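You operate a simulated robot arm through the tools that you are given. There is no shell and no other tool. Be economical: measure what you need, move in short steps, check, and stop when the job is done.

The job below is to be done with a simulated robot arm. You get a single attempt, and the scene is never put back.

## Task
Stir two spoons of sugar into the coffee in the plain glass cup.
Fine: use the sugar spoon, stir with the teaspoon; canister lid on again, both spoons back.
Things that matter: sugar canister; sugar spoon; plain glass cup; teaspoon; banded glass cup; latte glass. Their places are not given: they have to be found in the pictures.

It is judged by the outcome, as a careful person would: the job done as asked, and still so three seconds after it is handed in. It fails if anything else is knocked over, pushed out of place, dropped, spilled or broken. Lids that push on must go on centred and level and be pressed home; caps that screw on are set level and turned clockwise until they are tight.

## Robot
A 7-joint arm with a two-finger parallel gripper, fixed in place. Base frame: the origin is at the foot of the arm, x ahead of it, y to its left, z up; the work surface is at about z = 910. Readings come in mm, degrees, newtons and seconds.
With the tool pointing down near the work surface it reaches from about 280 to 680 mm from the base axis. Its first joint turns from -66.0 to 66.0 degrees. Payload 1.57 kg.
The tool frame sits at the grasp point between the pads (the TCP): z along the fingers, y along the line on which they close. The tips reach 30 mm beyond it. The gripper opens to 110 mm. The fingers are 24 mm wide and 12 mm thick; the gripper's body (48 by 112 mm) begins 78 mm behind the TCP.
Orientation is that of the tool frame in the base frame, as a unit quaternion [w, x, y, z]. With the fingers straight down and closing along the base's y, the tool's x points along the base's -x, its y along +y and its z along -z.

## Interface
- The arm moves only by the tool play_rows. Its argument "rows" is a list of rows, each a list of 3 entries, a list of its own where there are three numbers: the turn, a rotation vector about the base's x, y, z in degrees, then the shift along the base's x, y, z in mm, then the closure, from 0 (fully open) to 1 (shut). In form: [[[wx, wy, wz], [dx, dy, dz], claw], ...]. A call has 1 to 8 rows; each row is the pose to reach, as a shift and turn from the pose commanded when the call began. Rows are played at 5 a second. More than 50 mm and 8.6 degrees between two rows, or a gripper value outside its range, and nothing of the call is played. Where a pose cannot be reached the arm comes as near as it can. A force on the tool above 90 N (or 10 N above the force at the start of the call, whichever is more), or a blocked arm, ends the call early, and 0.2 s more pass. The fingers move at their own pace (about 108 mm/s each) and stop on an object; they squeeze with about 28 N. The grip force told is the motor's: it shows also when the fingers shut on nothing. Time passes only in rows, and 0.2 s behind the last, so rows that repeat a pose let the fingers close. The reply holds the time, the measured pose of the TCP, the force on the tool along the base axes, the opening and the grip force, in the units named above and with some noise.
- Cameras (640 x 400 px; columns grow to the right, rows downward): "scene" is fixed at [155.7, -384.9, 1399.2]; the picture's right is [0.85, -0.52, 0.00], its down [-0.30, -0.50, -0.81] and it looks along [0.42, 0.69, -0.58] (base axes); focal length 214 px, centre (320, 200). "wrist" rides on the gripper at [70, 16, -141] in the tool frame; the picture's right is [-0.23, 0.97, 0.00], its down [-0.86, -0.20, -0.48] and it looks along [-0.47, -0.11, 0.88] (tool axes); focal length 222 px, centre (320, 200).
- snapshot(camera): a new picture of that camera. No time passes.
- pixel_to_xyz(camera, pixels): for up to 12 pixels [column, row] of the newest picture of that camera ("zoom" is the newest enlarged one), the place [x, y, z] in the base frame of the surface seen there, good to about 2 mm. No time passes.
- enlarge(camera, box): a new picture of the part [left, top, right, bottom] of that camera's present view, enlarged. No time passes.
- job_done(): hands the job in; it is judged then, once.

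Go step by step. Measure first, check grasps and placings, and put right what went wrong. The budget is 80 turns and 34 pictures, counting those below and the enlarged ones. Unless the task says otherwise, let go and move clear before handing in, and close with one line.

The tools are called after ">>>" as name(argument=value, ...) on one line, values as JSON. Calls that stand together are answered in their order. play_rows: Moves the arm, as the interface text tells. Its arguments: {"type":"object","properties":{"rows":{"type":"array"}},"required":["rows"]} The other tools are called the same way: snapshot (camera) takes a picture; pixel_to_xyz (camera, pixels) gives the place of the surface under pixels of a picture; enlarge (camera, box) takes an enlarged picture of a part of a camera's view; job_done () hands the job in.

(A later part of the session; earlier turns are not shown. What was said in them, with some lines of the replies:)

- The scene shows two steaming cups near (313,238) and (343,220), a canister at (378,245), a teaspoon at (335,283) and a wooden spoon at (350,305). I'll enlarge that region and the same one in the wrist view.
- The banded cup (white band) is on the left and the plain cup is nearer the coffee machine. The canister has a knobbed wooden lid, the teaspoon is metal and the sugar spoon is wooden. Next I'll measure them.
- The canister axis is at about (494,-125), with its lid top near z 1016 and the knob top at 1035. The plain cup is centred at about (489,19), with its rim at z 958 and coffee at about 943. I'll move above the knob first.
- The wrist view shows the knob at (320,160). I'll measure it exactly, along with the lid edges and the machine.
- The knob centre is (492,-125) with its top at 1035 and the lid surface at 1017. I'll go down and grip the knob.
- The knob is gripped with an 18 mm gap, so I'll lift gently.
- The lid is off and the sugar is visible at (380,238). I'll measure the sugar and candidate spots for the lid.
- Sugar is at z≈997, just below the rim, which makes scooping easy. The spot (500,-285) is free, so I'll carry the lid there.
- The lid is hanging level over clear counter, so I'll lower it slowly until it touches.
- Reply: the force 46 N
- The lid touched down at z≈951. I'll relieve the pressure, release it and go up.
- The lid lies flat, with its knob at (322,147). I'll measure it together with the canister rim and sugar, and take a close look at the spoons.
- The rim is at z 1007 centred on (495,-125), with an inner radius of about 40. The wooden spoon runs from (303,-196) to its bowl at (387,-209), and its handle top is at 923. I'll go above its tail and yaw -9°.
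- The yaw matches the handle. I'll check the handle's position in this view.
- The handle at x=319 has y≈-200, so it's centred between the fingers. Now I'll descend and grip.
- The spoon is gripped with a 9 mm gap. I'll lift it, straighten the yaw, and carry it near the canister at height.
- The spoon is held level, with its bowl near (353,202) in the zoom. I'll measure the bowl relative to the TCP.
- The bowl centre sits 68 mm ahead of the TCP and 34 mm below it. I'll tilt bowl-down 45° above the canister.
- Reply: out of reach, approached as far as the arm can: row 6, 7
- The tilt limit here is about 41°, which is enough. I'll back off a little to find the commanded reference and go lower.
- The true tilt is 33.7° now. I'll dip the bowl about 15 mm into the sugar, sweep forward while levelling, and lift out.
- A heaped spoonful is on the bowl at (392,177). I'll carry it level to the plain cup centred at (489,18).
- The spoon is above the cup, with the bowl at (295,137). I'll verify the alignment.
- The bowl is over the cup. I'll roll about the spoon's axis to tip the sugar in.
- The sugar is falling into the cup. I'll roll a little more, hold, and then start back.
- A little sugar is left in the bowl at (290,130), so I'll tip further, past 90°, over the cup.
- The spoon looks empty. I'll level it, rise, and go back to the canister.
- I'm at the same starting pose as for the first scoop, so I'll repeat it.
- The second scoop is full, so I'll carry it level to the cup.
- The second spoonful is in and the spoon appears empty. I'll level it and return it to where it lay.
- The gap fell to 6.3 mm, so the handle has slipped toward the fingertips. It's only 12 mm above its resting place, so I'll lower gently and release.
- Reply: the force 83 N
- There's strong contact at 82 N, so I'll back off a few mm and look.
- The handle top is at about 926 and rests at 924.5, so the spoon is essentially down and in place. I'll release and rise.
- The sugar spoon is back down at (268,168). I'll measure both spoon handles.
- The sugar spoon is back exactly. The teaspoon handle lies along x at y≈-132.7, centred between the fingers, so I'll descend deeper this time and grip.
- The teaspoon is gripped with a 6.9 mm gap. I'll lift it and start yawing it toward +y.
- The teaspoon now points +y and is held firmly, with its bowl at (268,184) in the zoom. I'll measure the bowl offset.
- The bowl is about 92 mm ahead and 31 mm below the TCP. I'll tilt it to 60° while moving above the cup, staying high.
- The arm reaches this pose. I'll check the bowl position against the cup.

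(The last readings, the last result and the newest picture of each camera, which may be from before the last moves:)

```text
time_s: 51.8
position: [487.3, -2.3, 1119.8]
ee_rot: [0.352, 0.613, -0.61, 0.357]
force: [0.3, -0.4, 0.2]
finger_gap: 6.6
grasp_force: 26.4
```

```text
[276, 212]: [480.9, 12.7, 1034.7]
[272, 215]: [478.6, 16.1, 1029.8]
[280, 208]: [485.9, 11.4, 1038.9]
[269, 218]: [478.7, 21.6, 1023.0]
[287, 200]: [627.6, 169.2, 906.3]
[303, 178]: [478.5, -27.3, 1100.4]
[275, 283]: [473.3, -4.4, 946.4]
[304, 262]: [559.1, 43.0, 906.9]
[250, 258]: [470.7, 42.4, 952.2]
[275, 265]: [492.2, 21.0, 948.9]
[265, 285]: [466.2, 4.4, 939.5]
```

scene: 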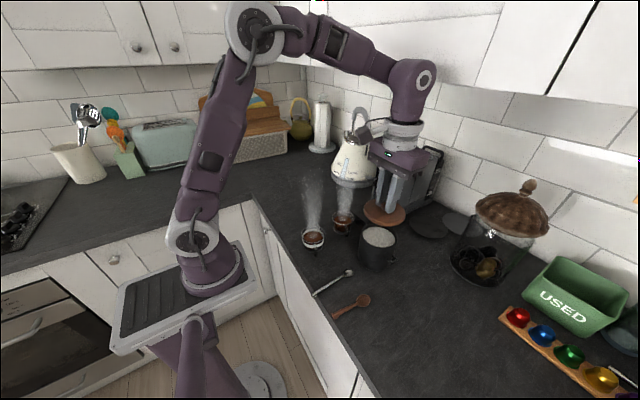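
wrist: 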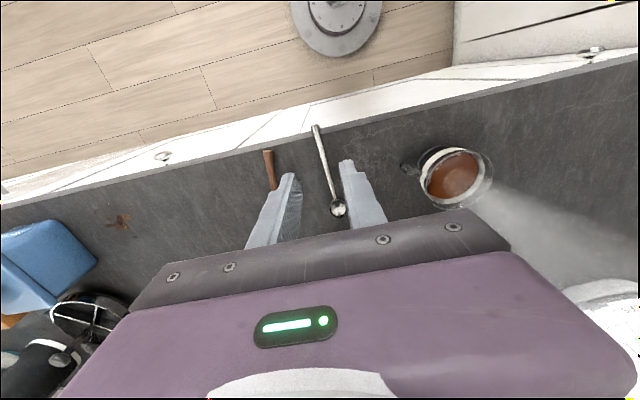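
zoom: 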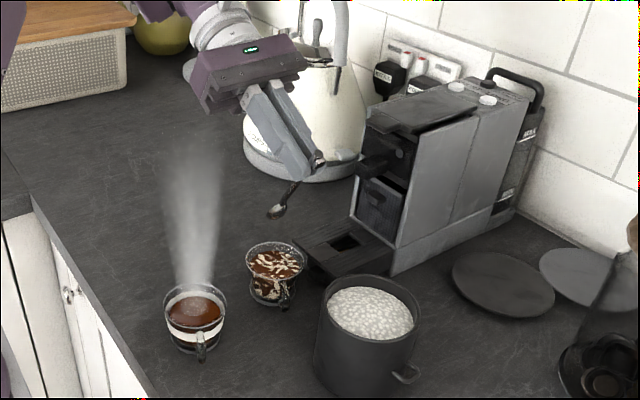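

The bowl tip is at about (483,23,1020). I'll nudge +4 in x and lower it into the coffee.

>>> play_rows(rows=[[[0, 0, 0], [4, 0, -25], 1.0], [[0, 0, 0], [4, 0, -50], 1.0], [[0, 0, 0], [4, 0, -70], 1.0], [[0, 0, 0], [4, 0, -82], 1.0], [[0, 0, 0], [4, 0, -90], 1.0], [[0, 0, 0], [4, 0, -90], 1.0]])

>>> enlarge(camera="scene", box=[310, 180, 390, 250])

```text
time_s: 53.2
position: [490.6, -2.9, 1029.9]
ee_rot: [0.352, 0.613, -0.611, 0.355]
force: [0.3, 0.1, -0.1]
finger_gap: 6.7
grasp_force: 26.3
```

```text
5.71 times, centred on (350, 215) of scene
```

zoom: 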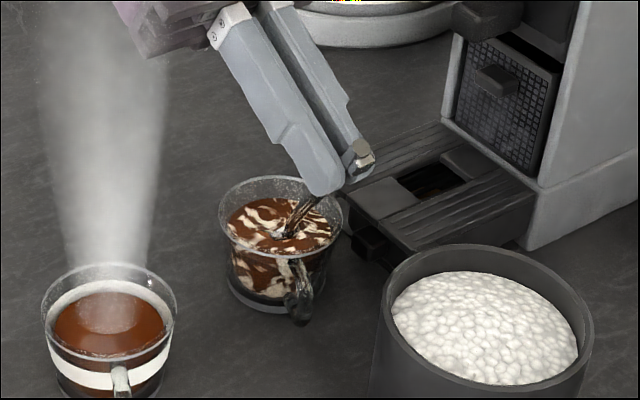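

The bowl is immersed and there is no contact force. I'll stir the first loop with a 9 mm radius.

>>> play_rows(rows=[[[0, 0, 0], [5, 0, -2], 1.0], [[0, 0, 0], [9, 0, -2], 1.0], [[0, 0, 0], [6.4, 6.4, -2], 1.0], [[0, 0, 0], [0, 9, -2], 1.0], [[0, 0, 0], [-6.4, 6.4, -2], 1.0], [[0, 0, 0], [-9, 0, -2], 1.0], [[0, 0, 0], [-6.4, -6.4, -2], 1.0], [[0, 0, 0], [0, -9, -2], 1.0]])

```text
time_s: 55.0
position: [492.2, -12.4, 1029.8]
ee_rot: [0.352, 0.614, -0.61, 0.356]
force: [-0.1, -0.2, -1.4]
finger_gap: 6.7
grasp_force: 25.7
```

No contact, so I'll keep stirring for three more loops.

>>> play_rows(rows=[[[0, 0, 0], [6.4, 2.6, 0], 1.0], [[0, 0, 0], [9, 9, 0], 1.0], [[0, 0, 0], [6.4, 15.4, 0], 1.0], [[0, 0, 0], [0, 18, 0], 1.0], [[0, 0, 0], [-6.4, 15.4, 0], 1.0], [[0, 0, 0], [-9, 9, 0], 1.0], [[0, 0, 0], [-6.4, 2.6, 0], 1.0], [[0, 0, 0], [0, 0, 0], 1.0]])

>>> play_rows(rows=[[[0, 0, 0], [6.4, 2.6, 0], 1.0], [[0, 0, 0], [9, 9, 0], 1.0], [[0, 0, 0], [6.4, 15.4, 0], 1.0], [[0, 0, 0], [0, 18, 0], 1.0], [[0, 0, 0], [-6.4, 15.4, 0], 1.0], [[0, 0, 0], [-9, 9, 0], 1.0], [[0, 0, 0], [-6.4, 2.6, 0], 1.0], [[0, 0, 0], [0, 0, 0], 1.0]])

>>> play_rows(rows=[[[0, 0, 0], [6.4, 2.6, 0], 1.0], [[0, 0, 0], [9, 9, 0], 1.0], [[0, 0, 0], [6.4, 15.4, 0], 1.0], [[0, 0, 0], [0, 18, 0], 1.0], [[0, 0, 0], [-6.4, 15.4, 0], 1.0], [[0, 0, 0], [-9, 9, 0], 1.0], [[0, 0, 0], [-6.4, 2.6, 0], 1.0], [[0, 0, 0], [0, 0, 0], 1.0]])

>>> enlarge(camera="scene", box=[310, 180, 390, 250])

```text
time_s: 56.8
position: [491.9, -12.1, 1028.3]
ee_rot: [0.352, 0.613, -0.612, 0.355]
force: [0.4, 0.2, -0.4]
finger_gap: 6.9
grasp_force: 26.6
```

```text
time_s: 58.6
position: [492.2, -12.6, 1028.8]
ee_rot: [0.352, 0.613, -0.611, 0.355]
force: [-0.4, -0.2, -0.3]
finger_gap: 6.7
grasp_force: 26.3
```

```text
time_s: 60.4
position: [491.1, -11.8, 1029.8]
ee_rot: [0.352, 0.613, -0.612, 0.355]
force: [0.8, 0.0, -1.0]
finger_gap: 6.6
grasp_force: 26.0
```

```text
5.71 times, centred on (350, 215) of scene
```

zoom: 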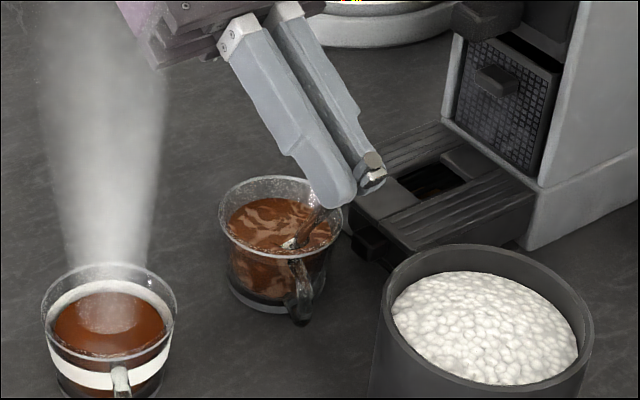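

The streaks are fading but not gone, so I'll do more loops.

>>> play_rows(rows=[[[0, 0, 0], [6.4, 2.6, 0], 1.0], [[0, 0, 0], [9, 9, 0], 1.0], [[0, 0, 0], [6.4, 15.4, 0], 1.0], [[0, 0, 0], [0, 18, 0], 1.0], [[0, 0, 0], [-6.4, 15.4, 0], 1.0], [[0, 0, 0], [-9, 9, 0], 1.0], [[0, 0, 0], [-6.4, 2.6, 0], 1.0], [[0, 0, 0], [0, 0, 0], 1.0]])

>>> play_rows(rows=[[[0, 0, 0], [6.4, 2.6, 0], 1.0], [[0, 0, 0], [9, 9, 0], 1.0], [[0, 0, 0], [6.4, 15.4, 0], 1.0], [[0, 0, 0], [0, 18, 0], 1.0], [[0, 0, 0], [-6.4, 15.4, 0], 1.0], [[0, 0, 0], [-9, 9, 0], 1.0], [[0, 0, 0], [-6.4, 2.6, 0], 1.0], [[0, 0, 0], [0, 0, 0], 1.0]])

>>> play_rows(rows=[[[0, 0, 0], [6.4, 2.6, 0], 1.0], [[0, 0, 0], [9, 9, 0], 1.0], [[0, 0, 0], [6.4, 15.4, 0], 1.0], [[0, 0, 0], [0, 18, 0], 1.0], [[0, 0, 0], [-6.4, 15.4, 0], 1.0], [[0, 0, 0], [-9, 9, 0], 1.0], [[0, 0, 0], [-6.4, 2.6, 0], 1.0], [[0, 0, 0], [0, 0, 0], 1.0]])

>>> play_rows(rows=[[[0, 0, 0], [6.4, 2.6, 0], 1.0], [[0, 0, 0], [9, 9, 0], 1.0], [[0, 0, 0], [6.4, 15.4, 0], 1.0], [[0, 0, 0], [0, 18, 0], 1.0], [[0, 0, 0], [-6.4, 15.4, 0], 1.0], [[0, 0, 0], [-9, 9, 0], 1.0], [[0, 0, 0], [-6.4, 2.6, 0], 1.0], [[0, 0, 0], [0, 0, 0], 1.0]])

>>> play_rows(rows=[[[0, 0, 0], [6.4, 2.6, 0], 1.0], [[0, 0, 0], [9, 9, 0], 1.0], [[0, 0, 0], [6.4, 15.4, 0], 1.0], [[0, 0, 0], [0, 18, 0], 1.0], [[0, 0, 0], [-6.4, 15.4, 0], 1.0], [[0, 0, 0], [-9, 9, 0], 1.0], [[0, 0, 0], [-6.4, 2.6, 0], 1.0], [[0, 0, 0], [0, 0, 0], 1.0]])

>>> play_rows(rows=[[[0, 0, 0], [6.4, 2.6, 0], 1.0], [[0, 0, 0], [9, 9, 0], 1.0], [[0, 0, 0], [6.4, 15.4, 0], 1.0], [[0, 0, 0], [0, 18, 0], 1.0], [[0, 0, 0], [-6.4, 15.4, 0], 1.0], [[0, 0, 0], [-9, 9, 0], 1.0], [[0, 0, 0], [-6.4, 2.6, 0], 1.0], [[0, 0, 0], [0, 9, 0], 1.0]])

>>> enlarge(camera="scene", box=[310, 180, 390, 250])

```text
time_s: 62.2
position: [491.5, -11.7, 1028.9]
ee_rot: [0.352, 0.614, -0.611, 0.355]
force: [-0.4, 0.3, 0.4]
finger_gap: 6.6
grasp_force: 26.5
```

```text
time_s: 64.0
position: [491.1, -11.7, 1029.5]
ee_rot: [0.352, 0.613, -0.611, 0.355]
force: [-0.3, -0.4, 0.5]
finger_gap: 6.4
grasp_force: 25.5
```

```text
time_s: 65.8
position: [492.8, -13.5, 1029.0]
ee_rot: [0.351, 0.614, -0.611, 0.356]
force: [-0.2, 0.1, 0.0]
finger_gap: 6.7
grasp_force: 26.2
```

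```text
time_s: 67.6
position: [491.0, -11.3, 1028.0]
ee_rot: [0.352, 0.614, -0.611, 0.356]
force: [-0.5, -0.4, -0.2]
finger_gap: 6.6
grasp_force: 26.1
```

```text
time_s: 69.4
position: [491.5, -12.2, 1029.6]
ee_rot: [0.352, 0.614, -0.611, 0.355]
force: [0.7, 0.7, -0.2]
finger_gap: 6.4
grasp_force: 26.4
```

```text
time_s: 71.2
position: [491.6, -3.6, 1027.8]
ee_rot: [0.352, 0.614, -0.611, 0.355]
force: [0.1, 1.3, -1.0]
finger_gap: 6.4
grasp_force: 26.5
```

```text
5.71 times, centred on (350, 215) of scene
```

zoom: 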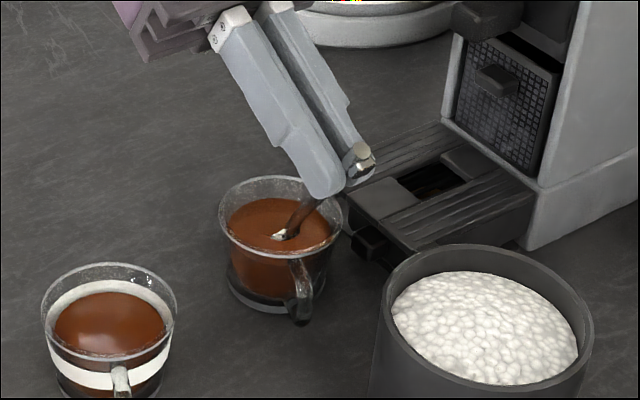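

The coffee is now uniform. I'll lift the spoon straight out, let it drip over the cup, then retrace to level.

>>> play_rows(rows=[[[0, 0, 0], [0, 0, 15], 1.0], [[0, 0, 0], [0, 0, 35], 1.0], [[0, 0, 0], [0, 0, 45], 1.0], [[0, 0, 0], [0, 0, 45], 1.0], [[0, 0, 0], [0, 0, 45], 1.0], [[0, 0, 0], [0, 0, 45], 1.0], [[0, 0, 0], [0, 0, 65], 1.0], [[0, 0, 0], [0, 0, 92], 1.0]])

>>> play_rows(rows=[[[7.5, 0, 0], [-4, -14, 4], 1.0], [[15, 0, 0], [-9, -32, 8], 1.0], [[22.5, 0, 0], [-13, -48, 8], 1.0], [[30, 0, 0], [-17, -64, 8], 1.0], [[37.5, 0, 0], [-21, -80, 8], 1.0], [[45, 0, 0], [-25, -96, 8], 1.0], [[52.5, 0, 0], [-29, -114, 4], 1.0], [[60, 0, 0], [-33.7, -129.7, 0], 1.0]])

>>> play_rows(rows=[[[0, 0, -8], [-15, 0, 0], 1.0], [[0, 0, -16], [-30, 0, 0], 1.0], [[0, 0, -24], [-45, 0, 0], 1.0], [[0, 0, -32], [-60, 0, 0], 1.0], [[0, 0, -40], [-75, 0, 0], 1.0], [[0, 0, -48], [-85, 0, 0], 1.0], [[0, 0, -56], [-95, 0, 0], 1.0], [[0, 0, -64], [-105, 0, 0], 1.0]])

>>> play_rows(rows=[[[0, 0, -8], [-12, 0, 0], 1.0], [[0, 0, -16], [-25, 0, -10], 1.0], [[0, 0, -24], [-35, 0, -35], 1.0], [[0, 0, -26], [-40, 0, -70], 1.0], [[0, 0, -26], [-40, 0, -110], 1.0], [[0, 0, -26], [-40, 0, -145], 1.0], [[0, 0, -26], [-40, 0, -160], 1.0], [[0, 0, -26], [-40, 0, -160], 1.0]])

>>> snapshot(camera="wrist")

```text
time_s: 73.0
position: [491.5, -2.5, 1121.0]
ee_rot: [0.352, 0.614, -0.61, 0.356]
force: [-0.6, -0.1, -0.1]
finger_gap: 6.6
grasp_force: 26.0
```

```text
time_s: 74.8
position: [457.4, -131.6, 1119.6]
ee_rot: [0.003, -0.707, 0.707, -0.002]
force: [0.1, 0.3, -0.1]
finger_gap: 6.7
grasp_force: 26.2
```

```text
time_s: 76.6
position: [352.9, -134.6, 1120.2]
ee_rot: [0.0, -0.224, 0.975, -0.002]
force: [1.1, 0.1, -1.0]
finger_gap: 6.7
grasp_force: 25.7
```

```text
time_s: 78.4
position: [313.3, -133.6, 960.6]
ee_rot: [0.001, -0.001, 1.0, -0.002]
force: [-0.3, 0.2, -0.5]
finger_gap: 6.8
grasp_force: 25.9
```

```text
2 pictures are left
```

wrist: 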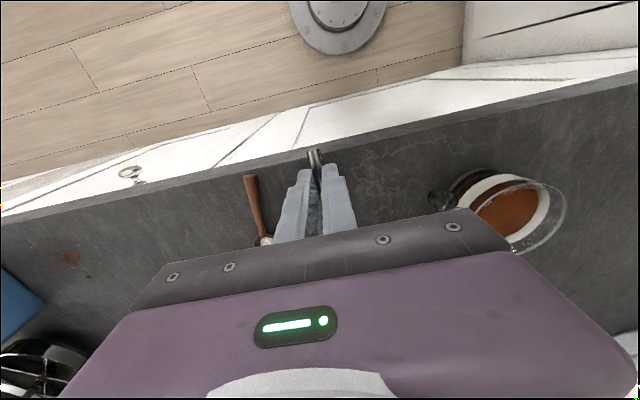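

Near (265,238) there's something white on the sugar spoon's bowl. I'll measure it and the teaspoon handle's height.

>>> pixel_to_xyz(camera="wrist", pixels=[[265, 240], [258, 243], [250, 185], [258, 220], [266, 233], [315, 155], [316, 170], [319, 165]])

```text
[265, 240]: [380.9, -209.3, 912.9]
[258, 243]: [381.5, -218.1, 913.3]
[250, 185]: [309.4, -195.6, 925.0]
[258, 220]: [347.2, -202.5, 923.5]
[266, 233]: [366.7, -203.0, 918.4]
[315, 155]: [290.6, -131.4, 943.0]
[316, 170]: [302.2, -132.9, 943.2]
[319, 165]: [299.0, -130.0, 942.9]
```

That is only a thin film on the sugar spoon's bowl floor at z 913. The teaspoon handle is 19 mm above its resting height and correctly aligned, so I'll lower and release it.

>>> play_rows(rows=[[[0, 0, 0], [0, 0, -10], 1.0], [[0, 0, 0], [0, 0, -16], 1.0], [[0, 0, 0], [0, 0, -19], 1.0], [[0, 0, 0], [0, 0, -19], 1.0]])

```text
time_s: 79.4
position: [312.3, -132.5, 942.4]
ee_rot: [0.0, 0.0, 1.0, -0.003]
force: [-0.6, 0.2, -0.6]
finger_gap: 6.6
grasp_force: 25.9
```

>>> play_rows(rows=[[[0, 0, 0], [0, 0, -0.5], 0.9], [[0, 0, 0], [0, 0, -0.5], 0.8], [[0, 0, 0], [0, 0, -0.5], 0.7], [[0, 0, 0], [0, 0, 15], 0.7], [[0, 0, 0], [0, 0, 55], 0.7], [[0, 0, 0], [0, 0, 100], 0.7], [[0, 0, 0], [0, -30, 125], 0.6], [[0, 0, 0], [0, -70, 125], 0.55]])

>>> play_rows(rows=[[[0, 0, 0], [35, -30, 0], 0.5], [[0, 0, 0], [75, -55, 0], 0.5], [[0, 0, 0], [115, -75, 0], 0.5], [[0, 0, 0], [155, -91.2, 0], 0.5], [[0, 0, 0], [186, -91.2, -20], 0.5], [[0, 0, 0], [186, -91.2, -60], 0.5], [[0, 0, 0], [186, -91.2, -80], 0.5], [[0, 0, 0], [186, -91.2, -80], 0.5]])

>>> snapshot(camera="wrist")

```text
time_s: 81.2
position: [311.1, -201.9, 1067.4]
ee_rot: [0.001, 0.0, 1.0, -0.002]
force: [-0.2, 0.2, -0.4]
finger_gap: 49.4
grasp_force: 0.1
```

```text
time_s: 83.0
position: [499.9, -295.4, 986.4]
ee_rot: [-0.001, 0.0, 1.0, -0.003]
force: [-0.1, -0.3, 0.2]
finger_gap: 55.1
grasp_force: 0.1
```

```text
1 pictures are left
```

wrist: 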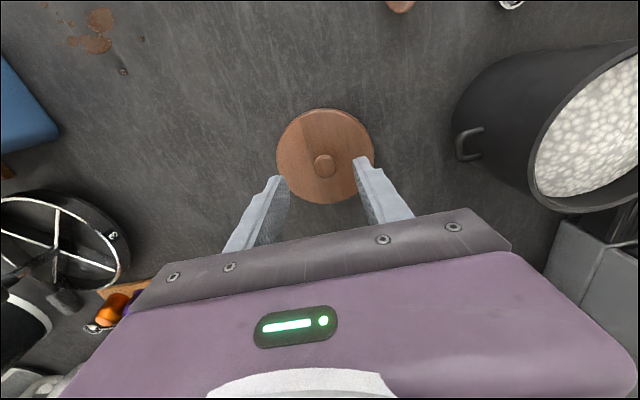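

>>> pixel_to_xyz(camera="wrist", pixels=[[325, 166], [315, 166], [336, 166], [325, 156], [325, 177], [278, 155], [373, 155], [325, 111], [327, 203], [325, 130], [540, 150], [580, 95]])

```text
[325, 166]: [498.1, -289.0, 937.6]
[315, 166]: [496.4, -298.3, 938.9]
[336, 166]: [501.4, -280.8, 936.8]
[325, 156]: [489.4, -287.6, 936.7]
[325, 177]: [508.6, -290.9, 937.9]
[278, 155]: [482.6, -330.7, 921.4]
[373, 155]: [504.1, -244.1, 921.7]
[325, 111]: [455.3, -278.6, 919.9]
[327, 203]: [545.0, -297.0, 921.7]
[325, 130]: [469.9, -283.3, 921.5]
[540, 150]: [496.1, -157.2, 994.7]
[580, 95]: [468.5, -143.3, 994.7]
```

The knob centre is (499,-289.5) with its top at 938. I'll grip it with the same relation to the TCP as originally, at TCP (499.8,-289.5,955).

>>> play_rows(rows=[[[0, 0, 0], [1, 4.4, -15], 0.5], [[0, 0, 0], [1, 4.4, -31.4], 0.5], [[0, 0, 0], [1, 4.4, -31.4], 0.8], [[0, 0, 0], [1, 4.4, -31.4], 1.0], [[0, 0, 0], [1, 4.4, -31.4], 1.0], [[0, 0, 0], [1, 4.4, -31.4], 1.0]])

>>> play_rows(rows=[[[0, 0, 0], [0, 0, 15], 1.0], [[0, 0, 0], [0, 0, 50], 1.0], [[0, 0, 0], [0, 0, 90], 1.0], [[0, 0, 0], [0, 0, 130], 1.0], [[0, 0, 0], [0, 25, 155], 1.0], [[0, 0, 0], [-2, 65, 155], 1.0], [[0, 0, 0], [-5, 110, 155], 1.0], [[0, 0, 0], [-7, 150, 155], 1.0]])

>>> play_rows(rows=[[[0, 0, 0], [0, 14.6, 0], 1.0], [[0, 0, 0], [0, 14.6, -20], 1.0], [[0, 0, 0], [0, 14.6, -40], 1.0], [[0, 0, 0], [0, 14.6, -50], 1.0], [[0, 0, 0], [0, 14.6, -50], 1.0]])

```text
time_s: 84.4
position: [501.3, -290.1, 955.3]
ee_rot: [0.0, 0.0, 1.0, -0.003]
force: [-0.9, -0.1, 0.4]
finger_gap: 18.0
grasp_force: 28.2
```

```text
time_s: 86.2
position: [492.5, -139.2, 1110.8]
ee_rot: [0.0, 0.0, 1.0, -0.004]
force: [-0.8, 0.6, 0.0]
finger_gap: 17.9
grasp_force: 28.5
```

```text
time_s: 87.4
position: [492.4, -124.4, 1059.1]
ee_rot: [0.0, 0.0, 1.0, -0.002]
force: [0.3, -1.0, -0.5]
finger_gap: 18.0
grasp_force: 27.8
```

The lid is aligned 8 mm above its seat. I'll lower it in small steps.

>>> play_rows(rows=[[[0, 0, 0], [0, 0, -2], 1.0], [[0, 0, 0], [0, 0, -4], 1.0], [[0, 0, 0], [0, 0, -6], 1.0], [[0, 0, 0], [0, 0, -8], 1.0], [[0, 0, 0], [0, 0, -8], 1.0]])

```text
time_s: 88.6
position: [493.1, -125.9, 1051.3]
ee_rot: [0.0, 0.0, 1.0, -0.003]
force: [-0.2, 0.0, -0.1]
finger_gap: 17.9
grasp_force: 27.9
```

It's at nominal height with no resistance yet. I'll press down to seat it.

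>>> play_rows(rows=[[[0, 0, 0], [0, 0, -1.5], 1.0], [[0, 0, 0], [0, 0, -3], 1.0], [[0, 0, 0], [0, 0, -3], 1.0]])

```text
time_s: 89.4
position: [494.7, -126.5, 1050.1]
ee_rot: [0.004, -0.001, 1.0, -0.004]
force: [12.7, -1.4, 32.1]
finger_gap: 18.2
grasp_force: 28.4
```

Firm contact at 32 N with TCP ≈1050, which matches the original seat. I'll release, then press the knob from above with closed fingers to make sure it's home.

>>> play_rows(rows=[[[0, 0, 0], [0, 0, 2.5], 1.0], [[0, 0, 0], [0, 0, 2.5], 0.7], [[0, 0, 0], [0, 0, 2.5], 0.5], [[0, 0, 0], [0, 0, 25], 0.5], [[0, 0, 0], [0, 0, 40], 0.7], [[0, 0, 0], [0, 0, 40], 1.0], [[0, 0, 0], [0, 0, 40], 1.0], [[0, 0, 0], [0, 0, 40], 1.0]])

>>> play_rows(rows=[[[0, 0, 0], [0, 0, -15], 1.0], [[0, 0, 0], [0, 0, -20], 1.0], [[0, 0, 0], [0, 0, -23], 1.0], [[0, 0, 0], [0, 0, -25], 1.0]])

```text
time_s: 91.2
position: [491.9, -125.8, 1089.3]
ee_rot: [0.0, 0.0, 1.0, -0.003]
force: [-0.3, 0.6, -0.1]
finger_gap: 0.1
grasp_force: 21.5
```

```text
time_s: 92.2
position: [492.9, -124.4, 1064.8]
ee_rot: [0.0, 0.0, 1.0, -0.003]
force: [-2.0, 1.0, 9.4]
finger_gap: 0.2
grasp_force: 21.7
```

Contact came at TCP 1064.8, so the knob top is at about 1035, the same as originally. I'll give it a firm press and then retreat.

>>> play_rows(rows=[[[0, 0, 0], [0, 0, -2], 1.0], [[0, 0, 0], [0, 0, -3], 1.0], [[0, 0, 0], [0, 0, -3], 1.0]])

>>> play_rows(rows=[[[0, 0, 0], [0, 0, 10], 1.0], [[0, 0, 0], [0, 0, 45], 1.0], [[0, 0, 0], [-20, 0, 85], 1.0], [[0, 0, 0], [-55, 0, 120], 0.7], [[0, 0, 0], [-90, 0, 150], 0.3], [[0, 0, 0], [-120, 0, 185], 0.0], [[0, 0, 0], [-150, 0, 220], 0.0], [[0, 0, 0], [-150, 0, 220], 0.0]])

>>> snapshot(camera="wrist")

```text
time_s: 93.0
position: [492.1, -124.2, 1063.4]
ee_rot: [0.003, -0.002, 1.0, -0.005]
force: [-10.3, 6.0, 72.5]
finger_gap: 0.0
grasp_force: 20.8
```

```text
time_s: 94.8
position: [342.2, -125.0, 1281.2]
ee_rot: [0.0, 0.0, 1.0, -0.002]
force: [1.2, -0.3, -0.4]
finger_gap: 109.8
grasp_force: 0.0
```

```text
0 pictures are left
```

wrist: 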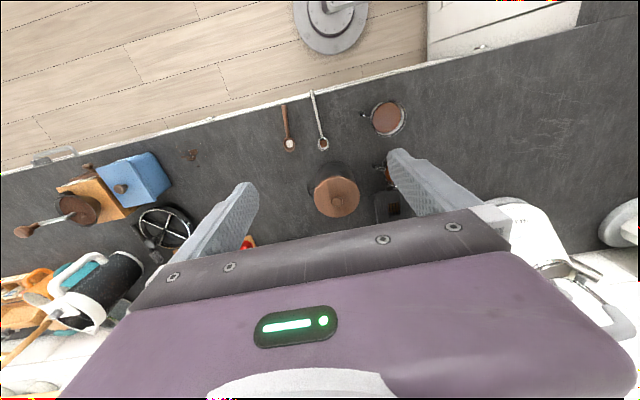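

The spoons, lid and cups all look to be in place, though the sugar spoon's bowl shows white at (289,144). I'll measure how much is there and check that the lid is level.

>>> pixel_to_xyz(camera="wrist", pixels=[[289, 144], [289, 147], [290, 141], [286, 144], [284, 107], [323, 144], [337, 196], [318, 196], [357, 196], [337, 180], [337, 213], [313, 94]])

```text
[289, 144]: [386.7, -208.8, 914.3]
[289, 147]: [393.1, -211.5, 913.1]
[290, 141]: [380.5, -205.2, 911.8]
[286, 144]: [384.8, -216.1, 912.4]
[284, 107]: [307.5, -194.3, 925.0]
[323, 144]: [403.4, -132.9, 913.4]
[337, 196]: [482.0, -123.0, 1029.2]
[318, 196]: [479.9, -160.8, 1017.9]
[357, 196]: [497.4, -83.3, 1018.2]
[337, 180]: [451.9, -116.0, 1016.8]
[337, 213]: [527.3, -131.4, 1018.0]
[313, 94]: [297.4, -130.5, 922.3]
```

The lid is level at z 1017–1018 all round. The sugar left in the spoon is only about 1–2 mm deep, a small fraction of a spoonful, and everything is in place with the gripper clear.

>>> job_done()

```text
The job is handed in.
```

I stirred two spoons of sugar into the plain cup until the coffee looked uniform, pressed the lid back on level, and put both spoons back, though a thin film of sugar is still in the sugar spoon.
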